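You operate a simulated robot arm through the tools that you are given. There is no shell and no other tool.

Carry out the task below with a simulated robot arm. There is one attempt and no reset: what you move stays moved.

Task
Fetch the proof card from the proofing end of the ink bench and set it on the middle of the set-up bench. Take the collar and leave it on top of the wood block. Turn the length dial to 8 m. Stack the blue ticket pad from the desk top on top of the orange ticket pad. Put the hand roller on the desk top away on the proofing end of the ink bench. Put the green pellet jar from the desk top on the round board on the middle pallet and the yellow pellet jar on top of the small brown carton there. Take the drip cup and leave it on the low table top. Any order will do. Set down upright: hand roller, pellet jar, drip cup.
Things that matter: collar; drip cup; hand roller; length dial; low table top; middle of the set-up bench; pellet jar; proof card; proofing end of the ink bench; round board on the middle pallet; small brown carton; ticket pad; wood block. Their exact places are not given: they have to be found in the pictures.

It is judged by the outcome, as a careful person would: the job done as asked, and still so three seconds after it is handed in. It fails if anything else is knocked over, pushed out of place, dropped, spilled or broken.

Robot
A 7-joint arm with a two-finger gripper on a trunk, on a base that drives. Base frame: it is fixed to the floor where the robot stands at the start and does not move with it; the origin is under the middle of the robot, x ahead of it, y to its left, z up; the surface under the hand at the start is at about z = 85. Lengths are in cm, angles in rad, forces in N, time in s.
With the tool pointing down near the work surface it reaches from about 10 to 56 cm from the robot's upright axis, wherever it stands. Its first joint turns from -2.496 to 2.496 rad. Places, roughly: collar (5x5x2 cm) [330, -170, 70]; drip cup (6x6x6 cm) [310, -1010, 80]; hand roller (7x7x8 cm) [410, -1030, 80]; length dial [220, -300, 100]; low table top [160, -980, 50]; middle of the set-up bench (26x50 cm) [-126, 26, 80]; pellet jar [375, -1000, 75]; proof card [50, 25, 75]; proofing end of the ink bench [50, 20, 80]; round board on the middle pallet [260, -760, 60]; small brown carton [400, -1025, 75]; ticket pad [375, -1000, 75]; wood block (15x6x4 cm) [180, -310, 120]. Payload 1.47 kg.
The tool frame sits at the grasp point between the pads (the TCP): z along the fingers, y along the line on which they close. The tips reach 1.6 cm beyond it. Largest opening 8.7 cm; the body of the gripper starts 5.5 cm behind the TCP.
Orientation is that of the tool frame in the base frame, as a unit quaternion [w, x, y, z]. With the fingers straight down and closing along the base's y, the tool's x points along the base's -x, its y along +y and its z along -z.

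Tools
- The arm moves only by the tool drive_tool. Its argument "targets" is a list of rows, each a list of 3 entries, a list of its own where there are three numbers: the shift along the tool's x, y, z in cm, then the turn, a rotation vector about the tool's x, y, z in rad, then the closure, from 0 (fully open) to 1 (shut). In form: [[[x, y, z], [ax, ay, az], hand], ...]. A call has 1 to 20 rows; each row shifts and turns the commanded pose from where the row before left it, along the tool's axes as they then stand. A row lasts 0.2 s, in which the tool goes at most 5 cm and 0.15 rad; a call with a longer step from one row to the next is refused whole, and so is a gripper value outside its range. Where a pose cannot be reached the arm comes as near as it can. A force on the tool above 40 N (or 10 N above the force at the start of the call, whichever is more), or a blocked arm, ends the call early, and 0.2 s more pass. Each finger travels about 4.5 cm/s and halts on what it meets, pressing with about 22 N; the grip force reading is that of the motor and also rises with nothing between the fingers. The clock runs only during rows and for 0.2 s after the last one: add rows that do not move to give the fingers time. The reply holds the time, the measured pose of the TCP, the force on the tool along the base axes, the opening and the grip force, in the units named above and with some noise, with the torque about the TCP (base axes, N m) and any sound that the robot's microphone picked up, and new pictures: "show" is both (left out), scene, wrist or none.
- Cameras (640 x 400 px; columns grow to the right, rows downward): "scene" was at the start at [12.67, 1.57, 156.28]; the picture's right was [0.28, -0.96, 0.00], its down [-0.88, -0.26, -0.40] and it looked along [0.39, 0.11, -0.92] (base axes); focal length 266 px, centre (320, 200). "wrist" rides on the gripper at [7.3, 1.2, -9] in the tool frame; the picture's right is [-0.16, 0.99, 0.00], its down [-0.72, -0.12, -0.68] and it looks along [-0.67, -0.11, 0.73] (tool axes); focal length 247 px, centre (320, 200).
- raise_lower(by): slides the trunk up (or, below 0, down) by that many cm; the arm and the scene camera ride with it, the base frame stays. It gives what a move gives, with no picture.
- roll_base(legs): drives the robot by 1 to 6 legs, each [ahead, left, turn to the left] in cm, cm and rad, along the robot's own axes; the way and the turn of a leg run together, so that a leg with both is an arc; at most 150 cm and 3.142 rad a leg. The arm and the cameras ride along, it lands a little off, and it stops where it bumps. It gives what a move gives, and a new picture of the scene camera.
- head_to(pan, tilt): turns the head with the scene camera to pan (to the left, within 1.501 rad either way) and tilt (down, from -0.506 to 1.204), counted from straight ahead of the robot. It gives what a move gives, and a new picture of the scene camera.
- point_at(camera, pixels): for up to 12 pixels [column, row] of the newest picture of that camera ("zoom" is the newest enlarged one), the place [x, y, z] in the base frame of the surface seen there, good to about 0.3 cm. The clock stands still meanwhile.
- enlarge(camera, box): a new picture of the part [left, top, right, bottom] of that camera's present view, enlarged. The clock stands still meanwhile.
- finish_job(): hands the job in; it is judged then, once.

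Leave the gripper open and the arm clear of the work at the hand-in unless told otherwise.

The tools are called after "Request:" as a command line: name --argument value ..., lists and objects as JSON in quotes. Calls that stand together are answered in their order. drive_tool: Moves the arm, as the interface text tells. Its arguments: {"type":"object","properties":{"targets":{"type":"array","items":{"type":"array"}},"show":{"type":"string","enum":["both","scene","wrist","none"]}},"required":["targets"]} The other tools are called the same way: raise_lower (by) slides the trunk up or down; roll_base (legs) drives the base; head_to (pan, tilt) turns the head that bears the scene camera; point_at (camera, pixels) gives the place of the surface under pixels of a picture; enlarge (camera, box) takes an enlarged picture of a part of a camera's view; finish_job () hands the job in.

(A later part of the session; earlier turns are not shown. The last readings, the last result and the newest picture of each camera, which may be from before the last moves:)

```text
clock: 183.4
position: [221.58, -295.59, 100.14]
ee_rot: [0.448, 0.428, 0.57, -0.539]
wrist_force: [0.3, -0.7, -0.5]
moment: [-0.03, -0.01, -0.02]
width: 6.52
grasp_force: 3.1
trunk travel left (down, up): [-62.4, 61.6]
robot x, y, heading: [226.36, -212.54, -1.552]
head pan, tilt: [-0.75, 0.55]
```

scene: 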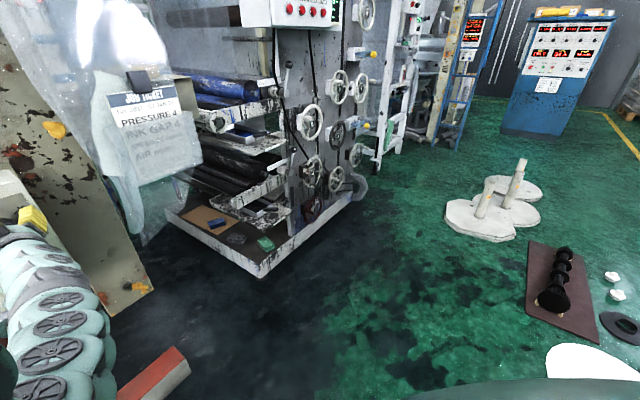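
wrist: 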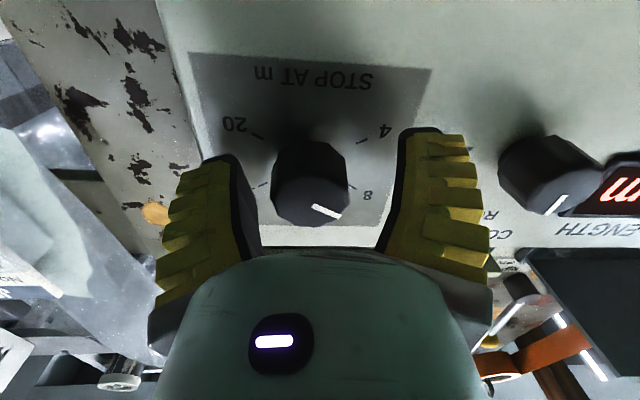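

Closing, turning back +0.078 rad, then releasing.

Request:
drive_tool --targets '[[[0, 0, 0], [0, 0, 0], 0.8], [[0, 0, 0], [0, 0, 0], 1], [[0, 0, 0], [0, 0, 0], 1], [[0, 0, 0], [0, 0, 0], 1], [[0, 0, 0], [0, 0, 0.04], 1], [[0, 0, 0], [0, 0, 0.038], 1], [[0, 0, 0], [0, 0, 0], 1], [[0, 0, 0], [0, 0, 0], 1]]' --show "none"

Request:
drive_tool --targets '[[[0, 0, 0], [0, 0, 0], 0.5], [[0, 0, 0], [0, 0, 0], 0.3], [[0, 0, 0], [0, 0, 0], 0.3], [[0, 0, 0], [0, 0, 0], 0.3]]' --show "none"

Request:
roll_base --legs '[[-11, 0, 0]]'

Request:
enlarge --camera "wrist" --box '[276, 60, 356, 140]'

```text
clock: 185.2
position: [221.15, -295.57, 100.39]
ee_rot: [0.468, 0.449, 0.553, -0.523]
wrist_force: [-15.8, 15.5, 16.8]
moment: [-0.5, -0.01, -0.2]
width: 2.99
grasp_force: 29.6
trunk travel left (down, up): [-62.4, 61.6]
robot x, y, heading: [226.45, -213.23, -1.552]
head pan, tilt: [-0.75, 0.55]
```

```text
clock: 186.2
position: [221.61, -295.52, 100.24]
ee_rot: [0.469, 0.45, 0.553, -0.521]
wrist_force: [-0.9, 0.1, -0.2]
moment: [0.02, 0.02, 0.0]
width: 6.53
grasp_force: 3.1
trunk travel left (down, up): [-62.4, 61.6]
robot x, y, heading: [226.55, -212.92, -1.548]
head pan, tilt: [-0.75, 0.55]
```

```text
clock: 187.4
position: [221.6, -284.65, 100.27]
ee_rot: [0.469, 0.451, 0.552, -0.521]
wrist_force: [0.1, 0.2, 0.8]
moment: [-0.02, 0.0, -0.02]
width: 6.53
grasp_force: 3.7
trunk travel left (down, up): [-62.4, 61.6]
robot x, y, heading: [226.44, -202.07, -1.549]
head pan, tilt: [-0.75, 0.55]
```

scene: 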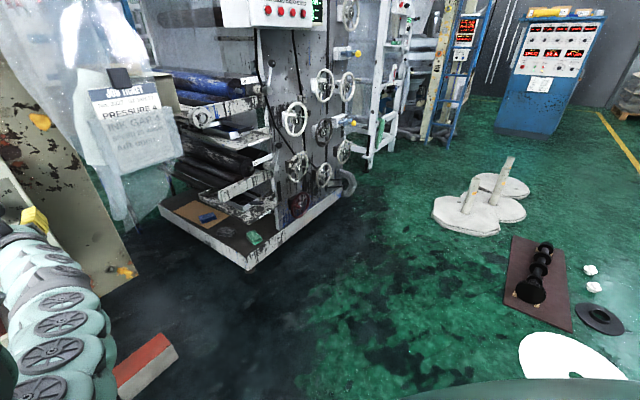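

```text
5.00 times, centred on (316, 100) of wrist
```

zoom: 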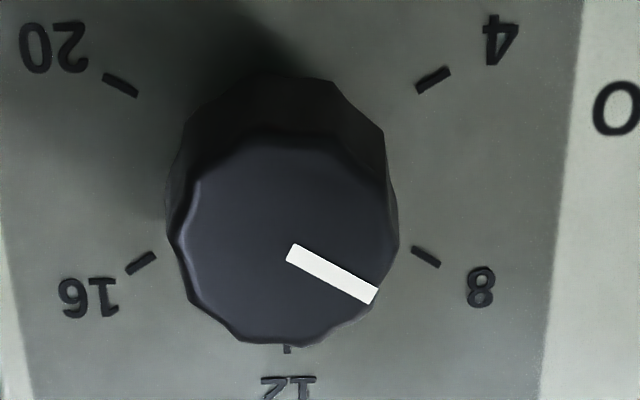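

The dial now reads 8 within about 1–2°. Next I'll back away and fold the tool back to pointing down.

Request:
roll_base --legs '[[-30, 0, 0]]'

Request:
drive_tool --targets '[[[0, 0, 0], [0, 0, 0.09], 0.3], [[0, 0, 0], [0, 0, 0.09], 0.3], [[3, 0, -1], [0, 0.1, 0], 0.3], [[3, 0, -1], [0, 0.1, 0], 0.3], [[3, 0, -1], [0, 0.1, 0], 0.3], [[2.4, 0, 0], [0, 0.15, 0], 0.3], [[2.4, 0, 0], [0, 0.15, 0], 0.3], [[2.4, 0, 0], [0, 0.15, 0], 0.3], [[2.4, 0, 0], [0, 0.15, 0], 0.3], [[2.4, 0, 0], [0, 0.15, 0], 0.3], [[0, 0, 0], [0, 0, 0], 0.3]]' --show "none"

```text
clock: 189.4
position: [220.91, -255.57, 100.21]
ee_rot: [0.468, 0.451, 0.552, -0.522]
wrist_force: [-0.9, -0.4, 0.5]
moment: [-0.03, 0.0, 0.01]
width: 6.56
grasp_force: 3.0
trunk travel left (down, up): [-62.4, 61.6]
robot x, y, heading: [225.68, -173.12, -1.553]
head pan, tilt: [-0.75, 0.55]
```

scene: 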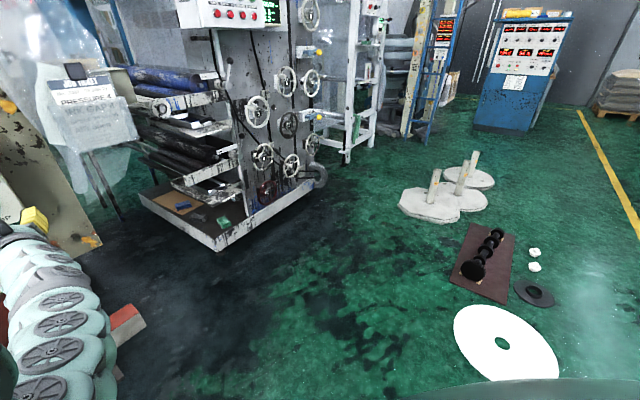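

```text
clock: 191.8
position: [220.53, -244.44, 81.87]
ee_rot: [0.188, 0.67, 0.699, -0.163]
wrist_force: [0.5, -0.4, -0.8]
moment: [0.01, 0.0, 0.01]
width: 6.53
grasp_force: 3.3
trunk travel left (down, up): [-62.4, 61.6]
robot x, y, heading: [225.84, -173.31, -1.547]
head pan, tilt: [-0.75, 0.55]
```

Request:
drive_tool --targets '[[[2.4, 0, 0], [0, 0.15, 0], 0.3], [[2.4, 0, 0], [0, 0.15, 0], 0.3], [[2.4, 0, 0], [0, 0.15, 0], 0.3], [[1, 0, 0], [0, 0.053, 0], 0.3], [[0, 0, 0], [0, 0, 0], 0.3]]' --show "none"

Request:
raise_lower --by 29.5

Request:
roll_base --legs '[[0, 0, 1.4]]'

```text
clock: 193.0
position: [220.34, -236.95, 79.36]
ee_rot: [0.008, 0.689, 0.724, 0.009]
wrist_force: [0.8, 0.2, 0.1]
moment: [0.02, -0.01, 0.02]
width: 6.53
grasp_force: 3.1
trunk travel left (down, up): [-62.4, 61.6]
robot x, y, heading: [225.6, -173.05, -1.553]
head pan, tilt: [-0.75, 0.55]
```

```text
clock: 196.0
position: [220.19, -236.99, 108.97]
ee_rot: [0.008, 0.689, 0.724, 0.009]
wrist_force: [-0.1, 0.1, 0.1]
moment: [-0.01, 0.02, -0.03]
width: 6.55
grasp_force: 3.0
trunk travel left (down, up): [-91.9, 32.1]
robot x, y, heading: [225.13, -173.09, -1.542]
head pan, tilt: [-0.75, 0.55]
```

```text
clock: 199.8
position: [287.18, -191.0, 108.95]
ee_rot: [0.001, 0.075, 0.997, 0.011]
wrist_force: [0.1, -0.3, 0.8]
moment: [0.0, -0.01, -0.01]
width: 6.57
grasp_force: 2.8
trunk travel left (down, up): [-91.9, 32.1]
robot x, y, heading: [225.8, -172.97, -0.175]
head pan, tilt: [-0.75, 0.55]
```

scene: 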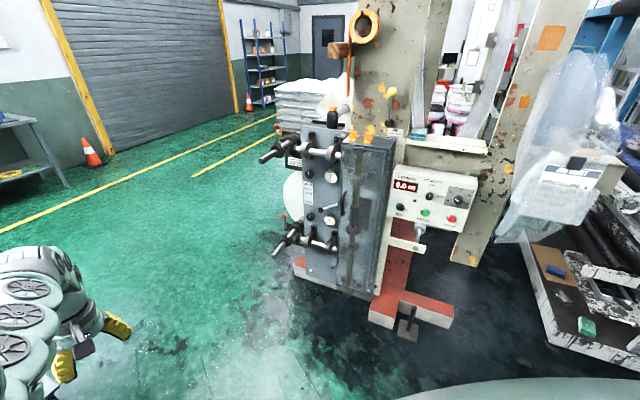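

The way to the far end seems to run east of the unwinder. Measuring the pallet of bags, the shelf and the lane.

Request:
point_at --camera "scene" --pixels '[[305, 100], [285, 125], [265, 108], [328, 35], [250, 135], [215, 160], [300, 220], [340, 285], [90, 150], [435, 110], [465, 95], [450, 60]]'

Request:
roll_base --legs '[[60, -25, 0], [70, -25, 0]]'

```text
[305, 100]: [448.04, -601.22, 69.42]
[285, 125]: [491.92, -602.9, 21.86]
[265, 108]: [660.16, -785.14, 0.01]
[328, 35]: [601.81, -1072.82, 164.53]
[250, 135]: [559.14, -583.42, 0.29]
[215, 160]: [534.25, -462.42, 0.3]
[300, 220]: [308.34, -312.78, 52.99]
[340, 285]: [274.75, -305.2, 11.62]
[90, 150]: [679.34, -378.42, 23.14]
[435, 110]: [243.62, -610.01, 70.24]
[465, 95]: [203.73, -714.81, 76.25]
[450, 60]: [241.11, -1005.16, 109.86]
```

```text
clock: 206.9
position: [404.86, -263.07, 108.85]
ee_rot: [0.002, 0.08, 0.997, 0.013]
wrist_force: [0.3, 0.4, -0.2]
moment: [-0.01, 0.0, -0.01]
width: 6.54
grasp_force: 3.1
trunk travel left (down, up): [-91.9, 32.1]
robot x, y, heading: [343.47, -244.41, -0.19]
head pan, tilt: [-0.75, 0.55]
```

scene: 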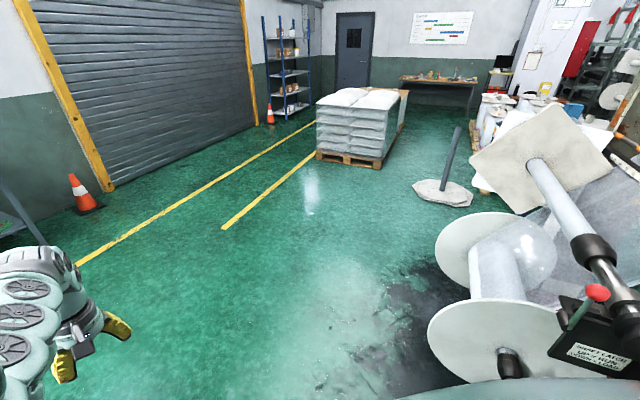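

The desk stands against the back wall at about (440,80), with the bag pallet in the middle and a post stand on the floor. Measuring obstacles for a route.

Request:
point_at --camera "scene" --pixels '[[317, 158], [385, 168], [405, 125], [443, 200], [470, 195], [415, 185], [440, 80], [475, 185], [440, 110], [410, 105], [500, 105], [520, 120]]'

Request:
enlarge --camera "scene" --box '[380, 20, 640, 190]'

```text
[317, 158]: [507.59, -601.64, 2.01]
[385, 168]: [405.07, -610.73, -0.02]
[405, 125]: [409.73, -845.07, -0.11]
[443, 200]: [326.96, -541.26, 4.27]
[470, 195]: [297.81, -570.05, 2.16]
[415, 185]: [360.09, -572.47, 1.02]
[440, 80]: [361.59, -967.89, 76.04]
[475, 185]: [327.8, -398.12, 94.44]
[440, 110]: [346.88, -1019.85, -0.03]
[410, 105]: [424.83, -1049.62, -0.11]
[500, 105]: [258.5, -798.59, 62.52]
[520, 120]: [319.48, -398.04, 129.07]
```

```text
2.35 times, centred on (510, 105) of scene
```

zoom: 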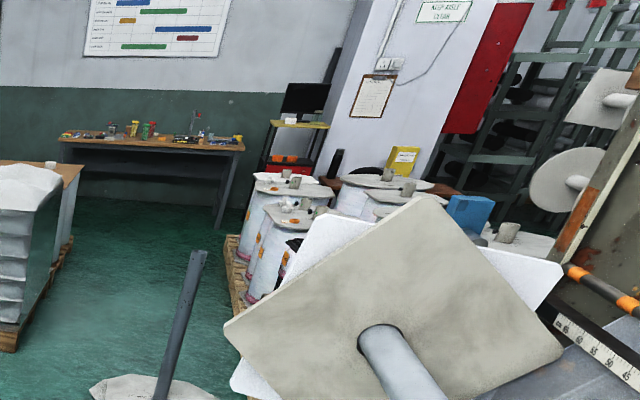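

The gap between the post stand and bag pallet is only about 45 cm, so I'll go around the east side of the bag pallet (x≈565). First to (565, −420).

Request:
roll_base --legs '[[0, 0, -0.6], [140, 17, 0], [140, 17, 0]]'

```text
clock: 222.4
position: [610.58, -467.19, 109.02]
ee_rot: [0.005, 0.363, 0.932, 0.011]
wrist_force: [0.2, 0.1, -0.1]
moment: [-0.04, -0.01, -0.01]
width: 6.54
grasp_force: 2.9
trunk travel left (down, up): [-91.9, 32.1]
robot x, y, heading: [569.59, -418.14, -0.771]
head pan, tilt: [-0.75, 0.55]
```

scene: 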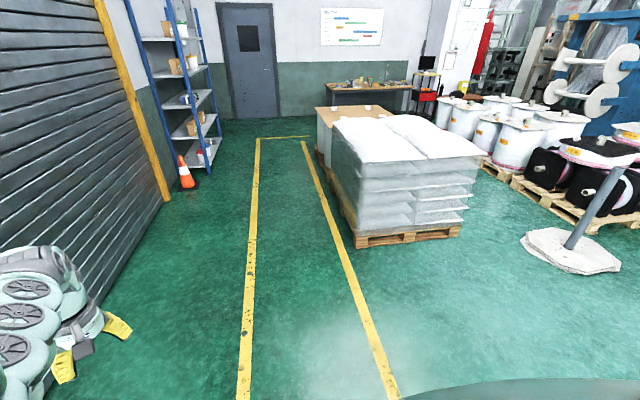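

The lane ahead along −y is clear. I'll check the shelf edge and cone before driving down it.

Request:
point_at --camera "scene" --pixels '[[200, 180], [182, 187], [218, 145], [215, 80], [355, 245], [315, 145], [335, 85], [405, 85], [410, 105], [435, 65], [440, 115], [470, 130]]'

```text
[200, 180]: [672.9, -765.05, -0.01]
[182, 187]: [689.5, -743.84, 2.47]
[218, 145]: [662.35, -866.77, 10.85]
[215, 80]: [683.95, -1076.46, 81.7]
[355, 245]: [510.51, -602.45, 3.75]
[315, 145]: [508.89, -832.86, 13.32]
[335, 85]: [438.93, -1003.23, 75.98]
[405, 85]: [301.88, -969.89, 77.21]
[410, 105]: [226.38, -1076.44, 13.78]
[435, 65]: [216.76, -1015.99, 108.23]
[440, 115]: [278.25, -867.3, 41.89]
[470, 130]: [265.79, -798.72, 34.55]
```

Request:
roll_base --legs '[[102, -110, 0], [102, -110, 0]]'

```text
refused: leg 1 is longer than a leg can be; nothing moved
```

Request:
roll_base --legs '[[100, -108, 0], [100, -108, 0]]'

```text
clock: 236.7
position: [589.74, -765.23, 108.97]
ee_rot: [0.005, 0.388, 0.922, 0.011]
wrist_force: [1.0, 0.1, 0.1]
moment: [0.03, -0.03, 0.02]
width: 6.56
grasp_force: 3.1
trunk travel left (down, up): [-91.9, 32.1]
robot x, y, heading: [551.58, -713.56, -0.827]
head pan, tilt: [-0.75, 0.55]
```

scene: 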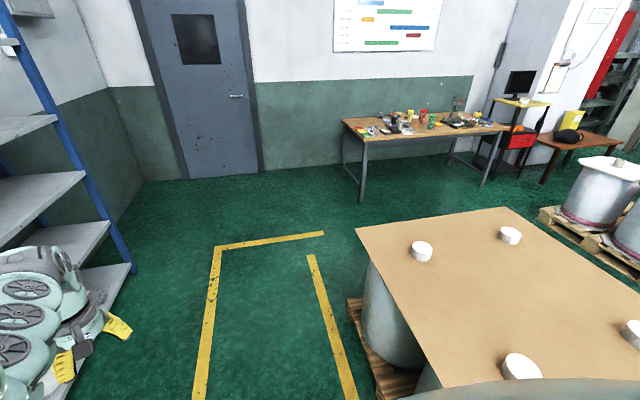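

The desk with its items is in view. Measuring the brown-topped pallet's far edge and the desk, and enlarging the desk top.

Request:
point_at --camera "scene" --pixels '[[357, 230], [508, 208], [360, 200], [345, 122], [505, 130], [485, 185], [350, 310], [325, 233], [525, 120], [555, 140]]'

Request:
enlarge --camera "scene" --box '[330, 80, 522, 200]'

```text
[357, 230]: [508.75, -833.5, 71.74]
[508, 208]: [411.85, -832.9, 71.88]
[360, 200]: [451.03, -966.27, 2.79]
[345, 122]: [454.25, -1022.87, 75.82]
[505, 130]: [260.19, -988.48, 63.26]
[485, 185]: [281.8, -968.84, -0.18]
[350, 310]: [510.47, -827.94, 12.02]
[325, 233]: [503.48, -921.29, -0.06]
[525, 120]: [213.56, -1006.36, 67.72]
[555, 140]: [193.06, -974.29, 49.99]
```

```text
3.33 times, centred on (426, 140) of scene
```

zoom: 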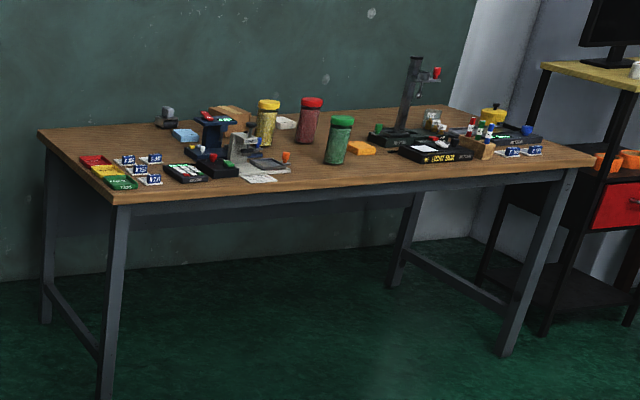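

The three jars, an orange pad, a light-blue pad and other tools are on the desk (z 76). I'll drive around the brown pallet to stand in front of the desk.

Request:
roll_base --legs '[[62.5, -62, 0], [62.5, -62, 0]]'

Request:
roll_base --legs '[[0, 0, -0.74]]'

```text
clock: 245.5
position: [586.59, -938.78, 109.04]
ee_rot: [0.004, 0.375, 0.927, 0.012]
wrist_force: [-0.8, 0.3, -0.5]
moment: [0.01, 0.05, 0.0]
width: 6.54
grasp_force: 3.2
trunk travel left (down, up): [-91.9, 32.1]
robot x, y, heading: [546.78, -888.44, -0.801]
head pan, tilt: [-0.75, 0.55]
```

scene: 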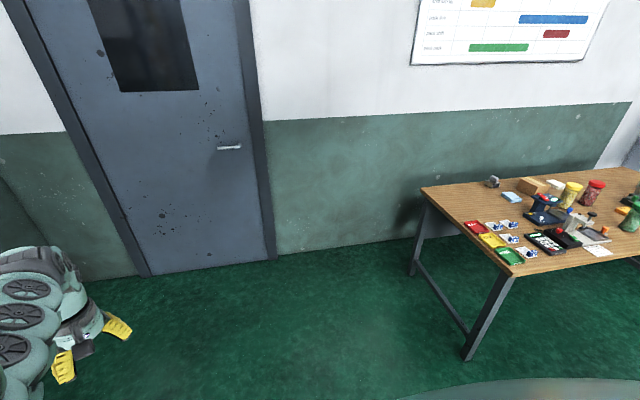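

```text
clock: 247.8
position: [543.05, -952.37, 108.93]
ee_rot: [0.009, 0.68, 0.733, 0.009]
wrist_force: [-0.2, 0.4, 0.6]
moment: [0.02, 0.01, -0.03]
width: 6.53
grasp_force: 3.4
trunk travel left (down, up): [-91.9, 32.1]
robot x, y, heading: [546.42, -888.41, -1.523]
head pan, tilt: [-0.75, 0.55]
```

scene: 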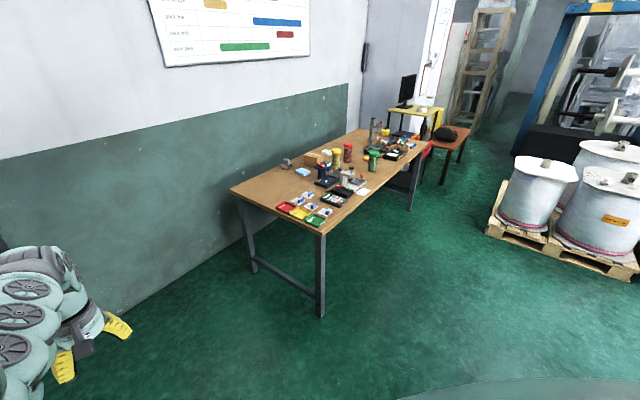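

Enlarging the desk from here.

Request:
enlarge --camera "scene" --box '[230, 100, 450, 240]'

Request:
enlarge --camera "scene" --box '[270, 130, 370, 195]'

Request:
point_at --camera "zoom" --pixels '[[100, 210], [220, 265], [265, 195], [340, 235], [440, 180], [500, 140], [650, 190], [340, 290], [515, 305], [570, 215], [490, 255], [150, 400]]'

```text
2.86 times, centred on (340, 170) of scene
```

zoom: 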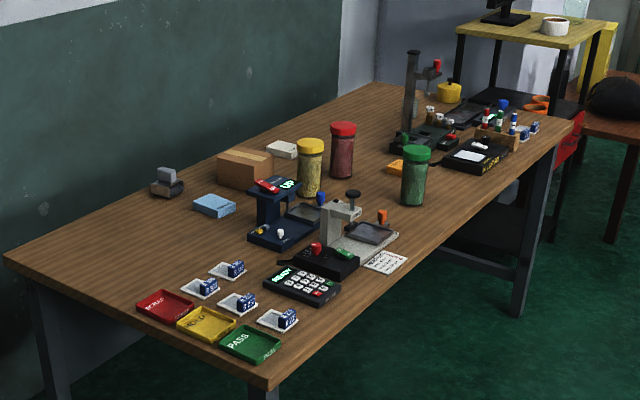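

```text
6.15 times, centred on (320, 162) of scene
```

zoom: 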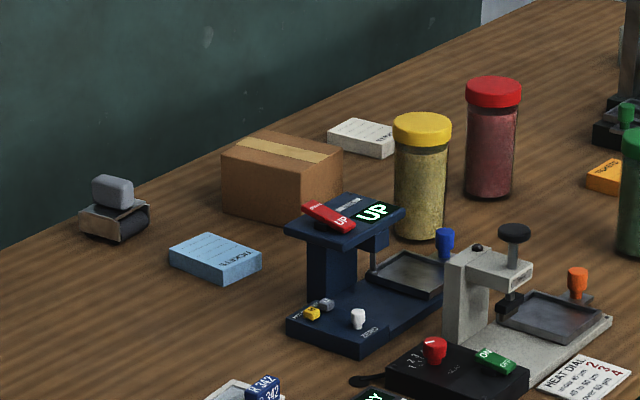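

```text
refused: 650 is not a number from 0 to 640
```

I can identify: hand roller (115,205), brown carton (280,175), blue pad (215,257), white pad (360,137), orange pad (605,178), and the yellow, red and green jars. Getting positions.

Request:
point_at --camera "zoom" --pixels '[[110, 190], [115, 225], [280, 160], [280, 195], [215, 250], [210, 270], [360, 135], [420, 125], [420, 200], [492, 90], [490, 150], [605, 172]]'

Request:
enlarge --camera "scene" --box '[350, 100, 450, 165]'

Request:
point_at --camera "zoom" --pixels '[[140, 170], [150, 240], [175, 35], [255, 130], [380, 210], [230, 100], [190, 130], [390, 100], [500, 130]]'

```text
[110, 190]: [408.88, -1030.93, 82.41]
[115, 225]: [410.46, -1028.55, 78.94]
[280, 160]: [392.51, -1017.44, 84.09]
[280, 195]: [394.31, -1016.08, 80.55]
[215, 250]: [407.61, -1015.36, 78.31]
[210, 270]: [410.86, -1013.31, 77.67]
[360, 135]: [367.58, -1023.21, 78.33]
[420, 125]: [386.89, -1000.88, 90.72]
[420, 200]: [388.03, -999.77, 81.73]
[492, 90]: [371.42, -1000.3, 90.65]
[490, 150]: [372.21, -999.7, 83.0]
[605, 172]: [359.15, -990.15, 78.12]
```

```text
6.15 times, centred on (400, 132) of scene
```

zoom: 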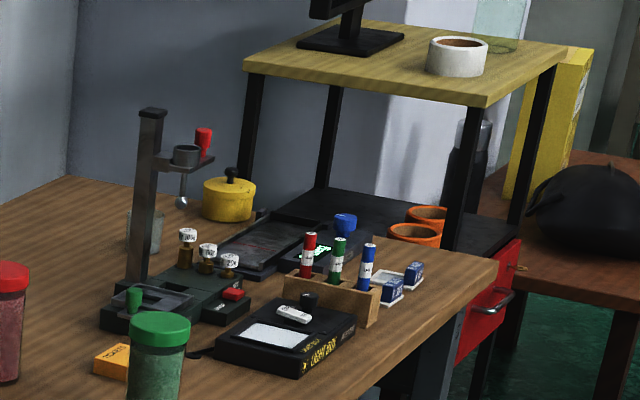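

```text
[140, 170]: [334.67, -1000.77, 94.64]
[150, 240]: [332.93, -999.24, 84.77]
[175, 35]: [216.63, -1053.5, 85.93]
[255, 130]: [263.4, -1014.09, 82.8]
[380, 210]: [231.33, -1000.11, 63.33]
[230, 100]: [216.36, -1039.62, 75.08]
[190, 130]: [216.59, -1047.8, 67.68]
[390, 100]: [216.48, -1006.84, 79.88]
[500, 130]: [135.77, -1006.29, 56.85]
```

Request:
point_at --camera "zoom" --pixels '[[145, 232], [155, 222], [230, 200], [230, 180], [185, 155], [185, 200], [208, 250], [230, 265], [200, 145], [130, 350], [110, 360], [160, 310]]'

Request:
roll_base --legs '[[0, -115, 0]]'

```text
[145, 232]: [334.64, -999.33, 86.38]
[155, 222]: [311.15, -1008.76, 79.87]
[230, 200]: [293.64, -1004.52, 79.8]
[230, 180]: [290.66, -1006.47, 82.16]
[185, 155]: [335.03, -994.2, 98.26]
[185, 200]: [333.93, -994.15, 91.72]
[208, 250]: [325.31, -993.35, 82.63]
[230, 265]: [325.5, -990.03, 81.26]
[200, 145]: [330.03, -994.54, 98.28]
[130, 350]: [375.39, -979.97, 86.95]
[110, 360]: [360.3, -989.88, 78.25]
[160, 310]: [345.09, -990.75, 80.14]
```

```text
clock: 253.8
position: [427.1, -958.25, 108.89]
ee_rot: [0.009, 0.677, 0.736, 0.009]
wrist_force: [-0.3, -0.1, -0.5]
moment: [-0.03, -0.03, -0.02]
width: 6.53
grasp_force: 2.8
trunk travel left (down, up): [-91.9, 32.1]
robot x, y, heading: [430.51, -894.57, -1.513]
head pan, tilt: [-0.75, 0.55]
```

scene: 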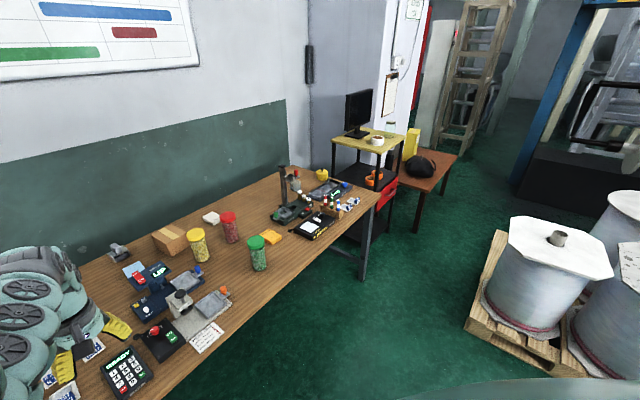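

The clear cup at (311, −1009) matches the drip cup's rough place. Zooming in on it and the rest.

Request:
enlarge --camera "scene" --box '[260, 150, 380, 240]'

Request:
enlarge --camera "scene" --box '[100, 195, 280, 315]'

Request:
point_at --camera "zoom" --pixels '[[60, 195], [65, 215], [40, 205], [85, 200], [345, 140], [343, 230], [560, 150], [565, 230], [610, 142], [115, 265], [95, 245], [250, 160]]'

```text
4.44 times, centred on (320, 195) of scene
```

zoom: 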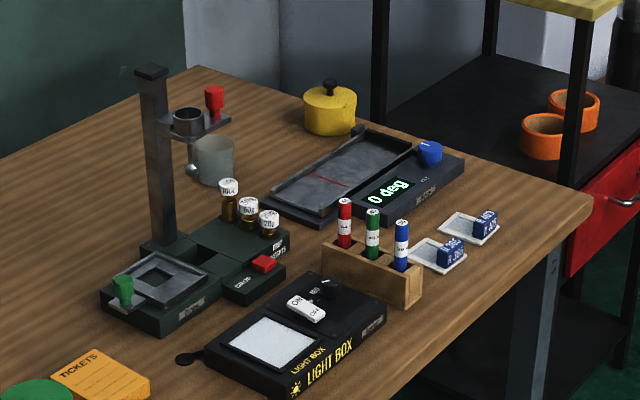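

```text
3.33 times, centred on (190, 255) of scene
```

zoom: 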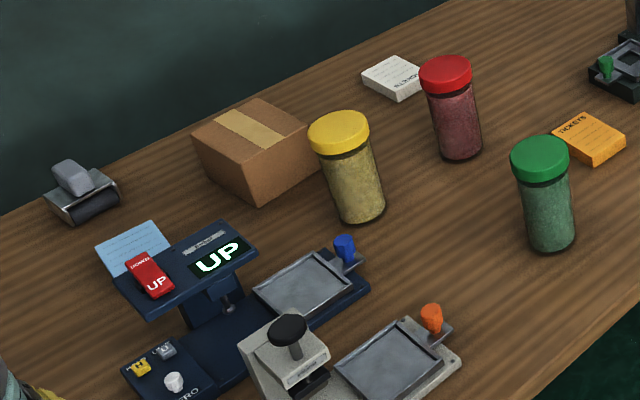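

```text
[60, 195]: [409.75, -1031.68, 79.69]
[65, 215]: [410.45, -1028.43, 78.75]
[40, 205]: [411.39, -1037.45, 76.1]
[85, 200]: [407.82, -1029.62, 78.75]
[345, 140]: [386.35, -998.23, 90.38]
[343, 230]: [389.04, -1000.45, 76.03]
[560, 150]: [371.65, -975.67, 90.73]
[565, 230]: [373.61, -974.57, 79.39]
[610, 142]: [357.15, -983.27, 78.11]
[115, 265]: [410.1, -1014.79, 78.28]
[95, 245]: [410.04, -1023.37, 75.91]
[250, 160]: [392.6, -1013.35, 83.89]
```

Positions are now known: green jar (372.3,−975.8), yellow (387,−999.5), red (371.5,−1000), orange pad (358,−988), blue pad (408,−1015), carton (393,−1015, top 84), roller (410,−1030), cup (311,−1009). First the green jar: I'll slide the base right 55 cm so the hand comes in front of it.

Request:
roll_base --legs '[[0, -54.9, 0]]'

Request:
drive_tool --targets '[[[0, 0, 0], [0, 0, 0], 0], [[0, 0, 0], [0, 0, 0], 0]]' --show "wrist"

```text
clock: 256.9
position: [372.82, -961.16, 108.91]
ee_rot: [0.008, 0.679, 0.734, 0.011]
wrist_force: [0.4, 0.2, 0.3]
moment: [0.01, -0.04, 0.01]
width: 6.56
grasp_force: 3.4
trunk travel left (down, up): [-91.9, 32.1]
robot x, y, heading: [376.61, -897.11, -1.518]
head pan, tilt: [-0.75, 0.55]
```

scene: 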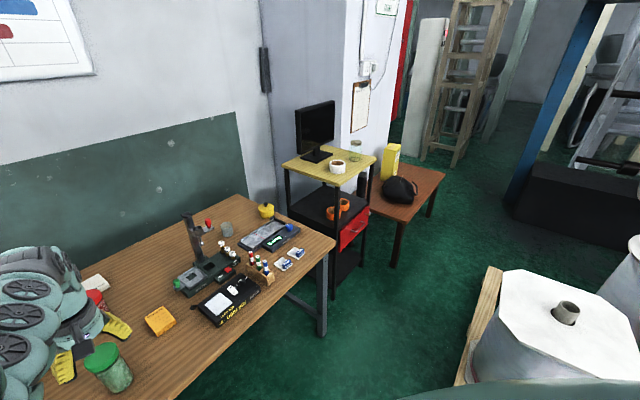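

```text
clock: 257.5
position: [372.87, -961.11, 108.87]
ee_rot: [0.009, 0.678, 0.735, 0.009]
wrist_force: [0.3, 0.8, 0.4]
moment: [0.01, 0.03, -0.04]
width: 8.68
grasp_force: 0.0
trunk travel left (down, up): [-91.9, 32.1]
robot x, y, heading: [376.28, -897.01, -1.522]
head pan, tilt: [-0.75, 0.55]
```

wrist: 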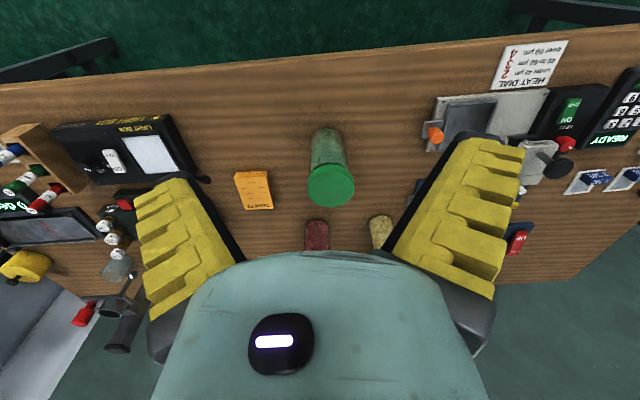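

A clear view: green jar at (330,175), orange pad at (253,190). Measuring both.

Request:
point_at --camera "wrist" --pixels '[[331, 186], [310, 186], [352, 186], [331, 167], [331, 205], [330, 145], [237, 175], [268, 172], [243, 207], [273, 204], [254, 190], [317, 228]]'

Request:
enlarge --camera "wrist" --box '[220, 110, 412, 260]'

```text
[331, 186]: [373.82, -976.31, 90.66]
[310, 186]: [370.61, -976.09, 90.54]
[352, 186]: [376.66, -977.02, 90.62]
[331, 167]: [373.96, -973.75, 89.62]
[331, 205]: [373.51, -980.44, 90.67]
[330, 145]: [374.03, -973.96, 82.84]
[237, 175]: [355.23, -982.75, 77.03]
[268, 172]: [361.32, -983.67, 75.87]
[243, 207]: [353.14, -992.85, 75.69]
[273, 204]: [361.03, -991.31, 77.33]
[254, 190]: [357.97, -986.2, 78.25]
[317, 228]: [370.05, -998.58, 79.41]
```

```text
2.67 times, centred on (316, 185) of wrist
```

zoom: 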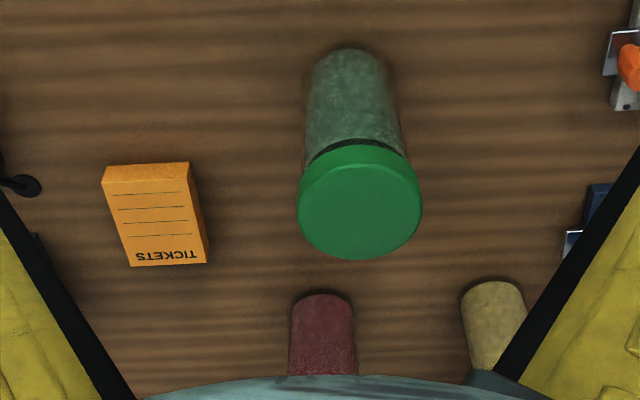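

Green lid: centre (373.7, −977.1), ≈6.5 cm across, top 90.7. Rolling 16 cm ahead to be above it.

Request:
roll_base --legs '[[16, 0, 0]]'

Request:
raise_lower --by -10

Request:
drive_tool --targets '[[[0, 0, 0], [0, 0, 0], 0]]' --show "wrist"

```text
clock: 258.9
position: [373.4, -977.19, 108.94]
ee_rot: [0.008, 0.68, 0.733, 0.01]
wrist_force: [-0.4, 1.0, -0.3]
moment: [0.0, -0.02, -0.01]
width: 8.68
grasp_force: 0.0
trunk travel left (down, up): [-91.9, 32.1]
robot x, y, heading: [376.99, -913.39, -1.525]
head pan, tilt: [-0.75, 0.55]
```

scene: 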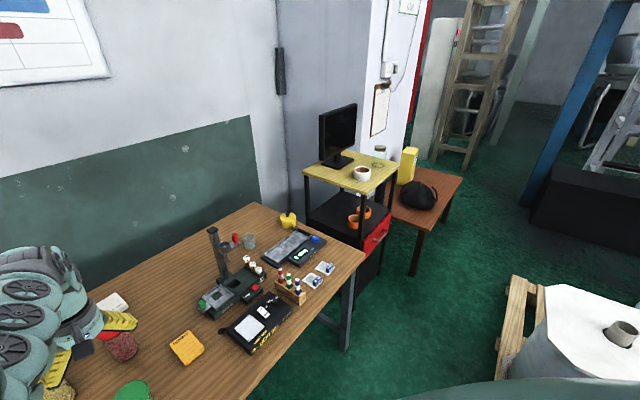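

```text
clock: 260.3
position: [373.26, -977.21, 98.88]
ee_rot: [0.009, 0.68, 0.733, 0.009]
wrist_force: [-0.1, -1.0, -0.5]
moment: [0.02, -0.03, 0.01]
width: 8.71
grasp_force: 0.1
trunk travel left (down, up): [-81.9, 42.1]
robot x, y, heading: [376.76, -913.2, -1.523]
head pan, tilt: [-0.75, 0.55]
```

```text
clock: 260.7
position: [373.41, -977.33, 98.95]
ee_rot: [0.009, 0.68, 0.733, 0.011]
wrist_force: [1.0, 0.1, -1.2]
moment: [0.05, 0.02, 0.01]
width: 8.68
grasp_force: 0.0
trunk travel left (down, up): [-81.9, 42.1]
robot x, y, heading: [376.89, -913.55, -1.523]
head pan, tilt: [-0.75, 0.55]
```

wrist: 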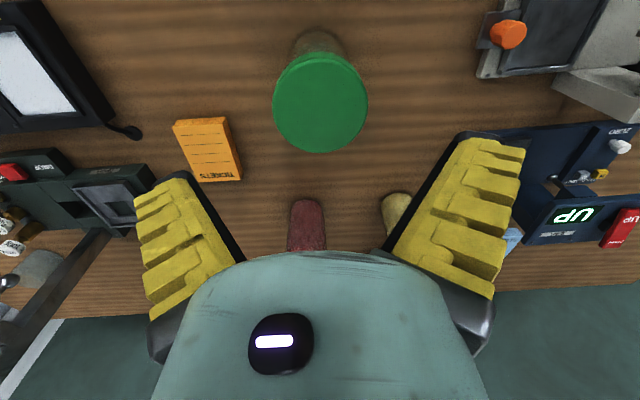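

Request:
point_at --camera "wrist" --pixels '[[320, 103], [276, 103], [366, 103], [320, 60], [320, 150]]'

```text
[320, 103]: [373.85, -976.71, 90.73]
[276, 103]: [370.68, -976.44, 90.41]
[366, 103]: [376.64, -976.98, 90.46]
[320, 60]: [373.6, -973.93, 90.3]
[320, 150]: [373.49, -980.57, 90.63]
```

Centred. Lowering 9.6 cm and closing on the lid.

Request:
raise_lower --by -9.6

Request:
drive_tool --targets '[[[0, 0, 0], [0, 0, 0], 0.5], [[0, 0, 0], [0, 0, 0], 1], [[0, 0, 0], [0, 0, 0], 1], [[0, 0, 0], [0, 0, 0], 1]]' --show "wrist"

```text
clock: 262.0
position: [373.34, -977.25, 89.35]
ee_rot: [0.009, 0.68, 0.733, 0.008]
wrist_force: [0.9, 0.0, -0.5]
moment: [-0.02, -0.02, -0.01]
width: 8.7
grasp_force: 0.0
trunk travel left (down, up): [-72.3, 51.7]
robot x, y, heading: [376.91, -913.44, -1.527]
head pan, tilt: [-0.75, 0.55]
```

```text
clock: 263.0
position: [373.3, -977.3, 89.38]
ee_rot: [0.009, 0.68, 0.733, 0.009]
wrist_force: [2.2, 0.9, 3.3]
moment: [0.13, -0.11, -0.06]
width: 6.93
grasp_force: 22.0
trunk travel left (down, up): [-72.3, 51.7]
robot x, y, heading: [377.22, -913.5, -1.525]
head pan, tilt: [-0.75, 0.55]
```

wrist: 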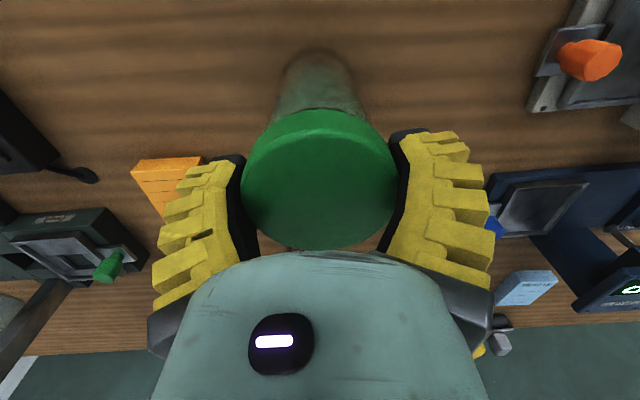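

Lid gripped at 6.9 cm. Lifting with the trunk.

Request:
raise_lower --by 5

Request:
raise_lower --by 12

Request:
drive_tool --targets '[[[0, 0, 0], [0, 0, 0], 1]]' --show "wrist"

```text
clock: 263.9
position: [373.29, -977.14, 94.35]
ee_rot: [0.01, 0.68, 0.733, 0.011]
wrist_force: [0.4, -0.2, -2.8]
moment: [-0.01, -0.01, 0.0]
width: 6.93
grasp_force: 22.2
trunk travel left (down, up): [-77.3, 46.7]
robot x, y, heading: [377.09, -913.72, -1.527]
head pan, tilt: [-0.75, 0.55]
```

```text
clock: 265.4
position: [373.39, -977.18, 106.21]
ee_rot: [0.01, 0.68, 0.733, 0.01]
wrist_force: [0.4, 0.3, -1.8]
moment: [-0.01, -0.02, 0.0]
width: 6.93
grasp_force: 22.4
trunk travel left (down, up): [-89.3, 34.7]
robot x, y, heading: [377.22, -913.14, -1.524]
head pan, tilt: [-0.75, 0.55]
```

```text
clock: 265.8
position: [373.45, -977.22, 106.21]
ee_rot: [0.01, 0.68, 0.733, 0.009]
wrist_force: [-0.3, -0.4, -3.1]
moment: [-0.02, 0.01, 0.01]
width: 6.91
grasp_force: 22.1
trunk travel left (down, up): [-89.3, 34.7]
robot x, y, heading: [377.31, -912.86, -1.524]
head pan, tilt: [-0.75, 0.55]
```

wrist: 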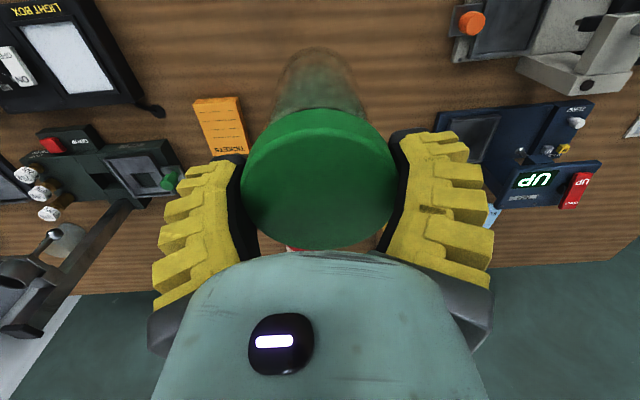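

The jar is held. Backing off 20 cm and looking right at the reel pallets for the round board.

Request:
roll_base --legs '[[-20, 0, 0]]'

Request:
head_to --pan -1.45 --tilt 0.45

```text
clock: 267.4
position: [373.0, -957.41, 106.24]
ee_rot: [0.009, 0.676, 0.737, 0.01]
wrist_force: [0.3, -0.5, -3.1]
moment: [0.03, 0.02, 0.0]
width: 6.89
grasp_force: 22.2
trunk travel left (down, up): [-89.3, 34.7]
robot x, y, heading: [375.87, -892.88, -1.511]
head pan, tilt: [-0.75, 0.55]
```

scene: 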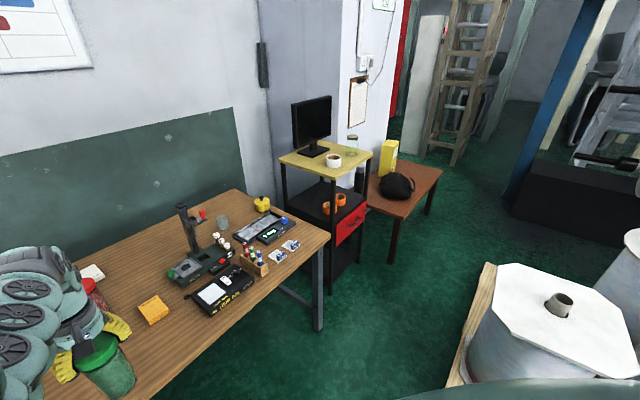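

```text
clock: 268.4
position: [372.89, -957.38, 106.31]
ee_rot: [0.009, 0.676, 0.737, 0.009]
wrist_force: [0.3, 0.3, -2.9]
moment: [-0.02, -0.02, -0.01]
width: 6.91
grasp_force: 22.2
trunk travel left (down, up): [-89.3, 34.7]
robot x, y, heading: [376.21, -893.43, -1.514]
head pan, tilt: [-1.45, 0.45]
```

scene: 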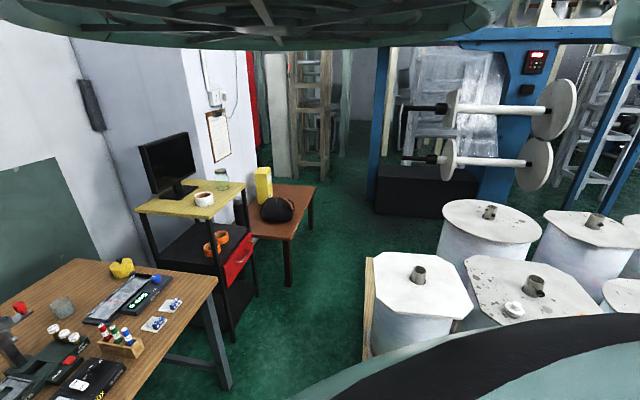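

Request:
point_at --camera "scene" --pixels '[[400, 290], [515, 290], [485, 230], [580, 230], [620, 295], [450, 265], [365, 310], [545, 262], [513, 308], [418, 275], [535, 283]]'

Request:
enlarge --camera "scene" --box '[350, 190, 640, 370]'

```text
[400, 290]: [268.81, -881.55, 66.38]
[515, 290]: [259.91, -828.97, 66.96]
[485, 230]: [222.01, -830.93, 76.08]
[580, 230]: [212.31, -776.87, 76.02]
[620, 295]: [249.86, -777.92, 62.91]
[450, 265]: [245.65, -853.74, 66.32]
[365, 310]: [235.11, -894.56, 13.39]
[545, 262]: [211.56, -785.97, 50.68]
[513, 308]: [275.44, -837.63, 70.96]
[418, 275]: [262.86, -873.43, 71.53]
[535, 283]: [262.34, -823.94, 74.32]
```

```text
2.21 times, centred on (495, 280) of scene
```

zoom: 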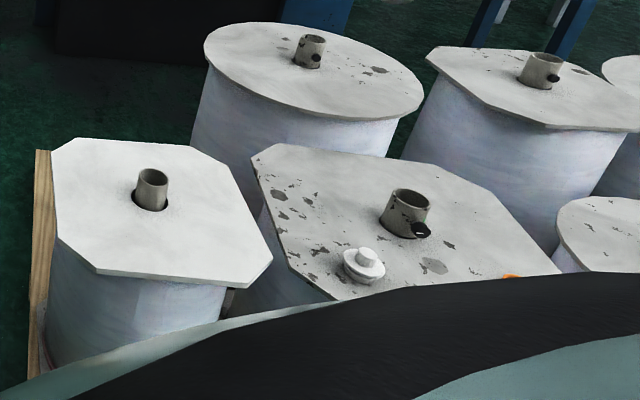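

The middle pallet's boards begin near y≈−778; a rounded board edge is visible at (250,−778, z 63). I'll turn to face −x and move along the aisle to see it.

Request:
roll_base --legs '[[0, 0, -1.57], [12, 70, 0]]'

```text
clock: 276.0
position: [306.27, -961.44, 106.36]
ee_rot: [0.012, 0.998, 0.067, 0.001]
wrist_force: [-0.1, 0.3, -3.2]
moment: [-0.01, -0.01, 0.01]
width: 6.89
grasp_force: 22.1
trunk travel left (down, up): [-89.3, 34.7]
robot x, y, heading: [370.52, -961.08, -3.038]
head pan, tilt: [-1.45, 0.45]
```

scene: 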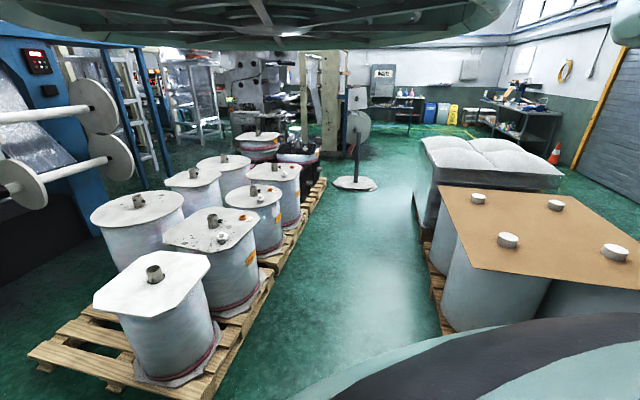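

I moved the wrong way: left is −y when facing −x. The robot is now right at the desk front, so I'll move away at once and then check whether anything shifted.

Request:
roll_base --legs '[[0, -80, 0]]'

Request:
roll_base --legs '[[0, 0, 1.5]]'

Request:
head_to --pan -0.75 --tilt 0.6

```text
clock: 280.3
position: [297.94, -880.79, 106.19]
ee_rot: [0.013, 0.998, 0.065, 0.001]
wrist_force: [0.3, 0.7, -2.7]
moment: [0.0, -0.01, 0.01]
width: 6.85
grasp_force: 22.3
trunk travel left (down, up): [-89.3, 34.7]
robot x, y, heading: [361.93, -880.94, -3.041]
head pan, tilt: [-1.45, 0.45]
```

scene: 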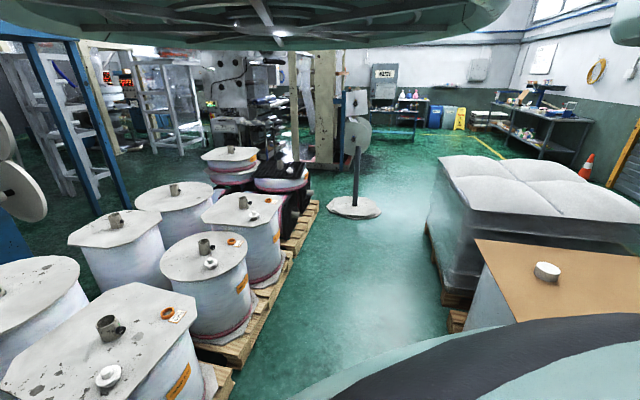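

```text
clock: 284.3
position: [355.85, -944.74, 106.34]
ee_rot: [0.009, 0.693, 0.721, 0.009]
wrist_force: [0.2, 0.2, -4.0]
moment: [0.04, -0.01, 0.0]
width: 6.87
grasp_force: 21.8
trunk travel left (down, up): [-89.3, 34.7]
robot x, y, heading: [361.66, -881.41, -1.558]
head pan, tilt: [-1.45, 0.45]
```

scene: 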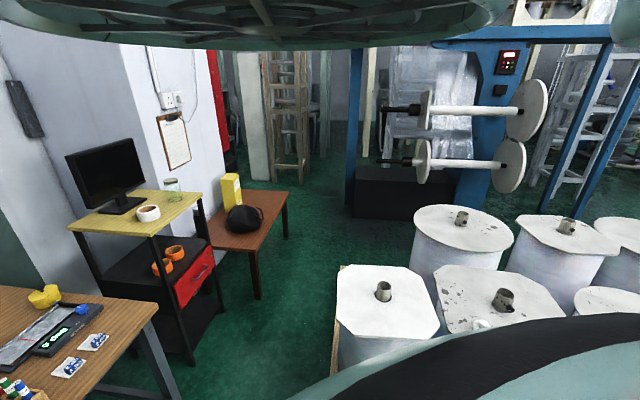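

```text
clock: 285.4
position: [355.92, -944.84, 106.32]
ee_rot: [0.009, 0.693, 0.721, 0.009]
wrist_force: [0.1, 0.9, -2.2]
moment: [0.01, 0.0, 0.01]
width: 6.89
grasp_force: 22.2
trunk travel left (down, up): [-89.3, 34.7]
robot x, y, heading: [361.68, -881.13, -1.558]
head pan, tilt: [-0.75, 0.6]
```

scene: 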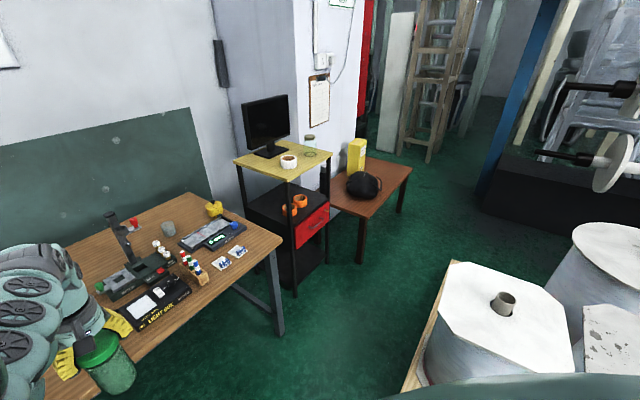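

Checking the desk's corner and items against earlier positions.

Request:
point_at --camera "scene" --pixels '[[281, 240], [275, 245], [168, 228], [213, 208], [112, 215], [262, 335], [240, 262], [120, 388], [140, 300]]'

Request:
drive_tool --targets '[[[0, 0, 0], [0, 0, 0], 1]]' --show "wrist"

Request:
point_at --camera "wrist" --pixels '[[200, 150], [300, 60], [100, 250], [500, 60], [560, 160], [420, 60]]'

```text
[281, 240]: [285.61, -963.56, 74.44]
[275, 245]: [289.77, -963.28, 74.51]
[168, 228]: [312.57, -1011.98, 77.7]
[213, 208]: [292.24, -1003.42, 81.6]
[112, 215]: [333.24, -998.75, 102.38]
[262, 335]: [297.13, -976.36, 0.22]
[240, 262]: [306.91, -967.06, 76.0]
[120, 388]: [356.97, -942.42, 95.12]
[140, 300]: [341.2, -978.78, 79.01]
```

```text
clock: 285.8
position: [355.95, -944.81, 106.32]
ee_rot: [0.008, 0.693, 0.721, 0.008]
wrist_force: [0.8, 0.3, -3.5]
moment: [0.02, 0.01, 0.0]
width: 6.86
grasp_force: 21.8
trunk travel left (down, up): [-89.3, 34.7]
robot x, y, heading: [362.11, -881.2, -1.563]
head pan, tilt: [-0.75, 0.6]
```

wrist: 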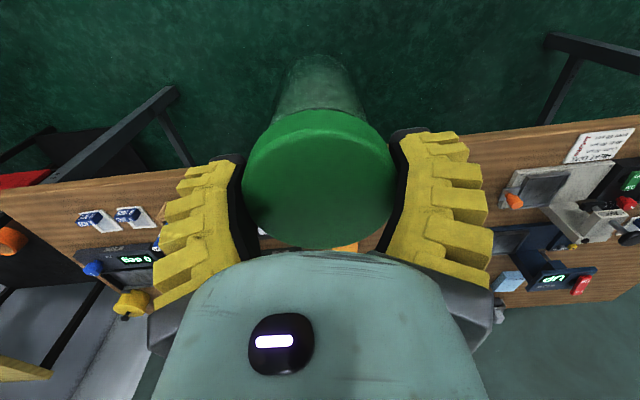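

```text
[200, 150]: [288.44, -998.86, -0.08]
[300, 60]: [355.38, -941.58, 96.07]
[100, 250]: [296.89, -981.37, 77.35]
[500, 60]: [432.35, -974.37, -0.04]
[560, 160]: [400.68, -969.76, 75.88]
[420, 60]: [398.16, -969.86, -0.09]
```

Nothing moved: the desk, stand, pot and cup are where they were. Now the right way: turn to face −x, then drive right (+y) toward the middle pallet.

Request:
roll_base --legs '[[0, 0, -1.57], [0, -60, 0]]'

Request:
head_to --pan -0.9 --tilt 0.6

```text
clock: 292.9
position: [296.14, -816.24, 106.38]
ee_rot: [0.012, 1.0, 0.029, 0.0]
wrist_force: [-0.2, -0.3, -3.1]
moment: [0.03, -0.03, 0.01]
width: 6.86
grasp_force: 21.8
trunk travel left (down, up): [-89.3, 34.7]
robot x, y, heading: [359.82, -821.12, -3.114]
head pan, tilt: [-0.75, 0.6]
```

scene: 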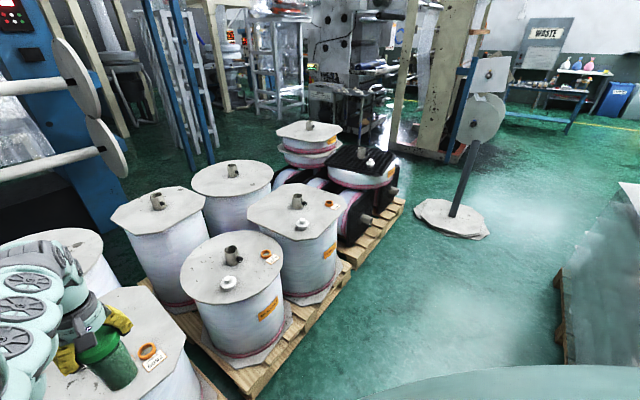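

```text
clock: 293.6
position: [296.3, -816.31, 106.38]
ee_rot: [0.012, 1.0, 0.029, 0.001]
wrist_force: [0.3, -0.7, -3.4]
moment: [0.02, -0.03, 0.0]
width: 6.88
grasp_force: 21.9
trunk travel left (down, up): [-89.3, 34.7]
robot x, y, heading: [359.67, -821.5, -3.116]
head pan, tilt: [-0.901, 0.6]
```

scene: 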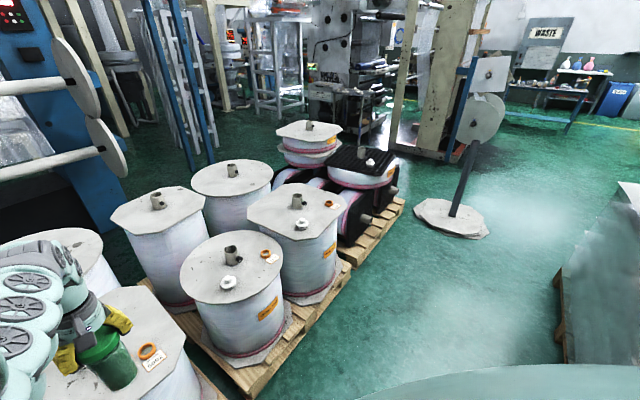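

The middle pallet has four reels, with one clearly round board at (232,268). Enlarging to check the shapes and free spots.

Request:
enlarge --camera "scene" --box '[90, 130, 370, 305]'

Request:
enlarge --camera "scene" --box '[165, 220, 301, 305]'

Request:
point_at --camera "zoom" --pixels '[[315, 155], [300, 290], [505, 165], [480, 195], [100, 220], [300, 375], [530, 230], [400, 330], [430, 160], [330, 80], [200, 260], [420, 270]]'

```text
2.29 times, centred on (230, 218) of scene
```

zoom: 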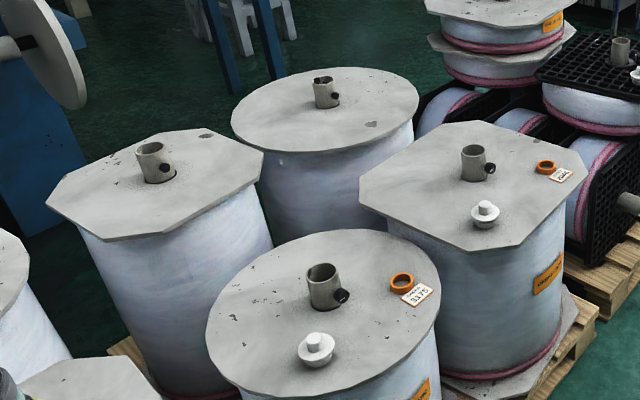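

```text
4.71 times, centred on (233, 262) of scene
```

zoom: 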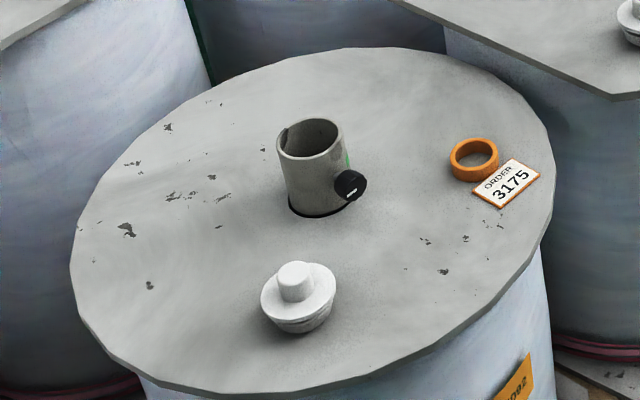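

```text
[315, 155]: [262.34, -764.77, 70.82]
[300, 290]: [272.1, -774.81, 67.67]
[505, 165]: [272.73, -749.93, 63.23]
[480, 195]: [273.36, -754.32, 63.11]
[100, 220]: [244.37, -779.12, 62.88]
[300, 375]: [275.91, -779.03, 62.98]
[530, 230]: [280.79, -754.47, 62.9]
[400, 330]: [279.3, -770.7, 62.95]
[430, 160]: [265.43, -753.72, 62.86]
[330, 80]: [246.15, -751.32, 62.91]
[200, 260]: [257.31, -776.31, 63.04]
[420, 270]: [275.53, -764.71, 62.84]
```

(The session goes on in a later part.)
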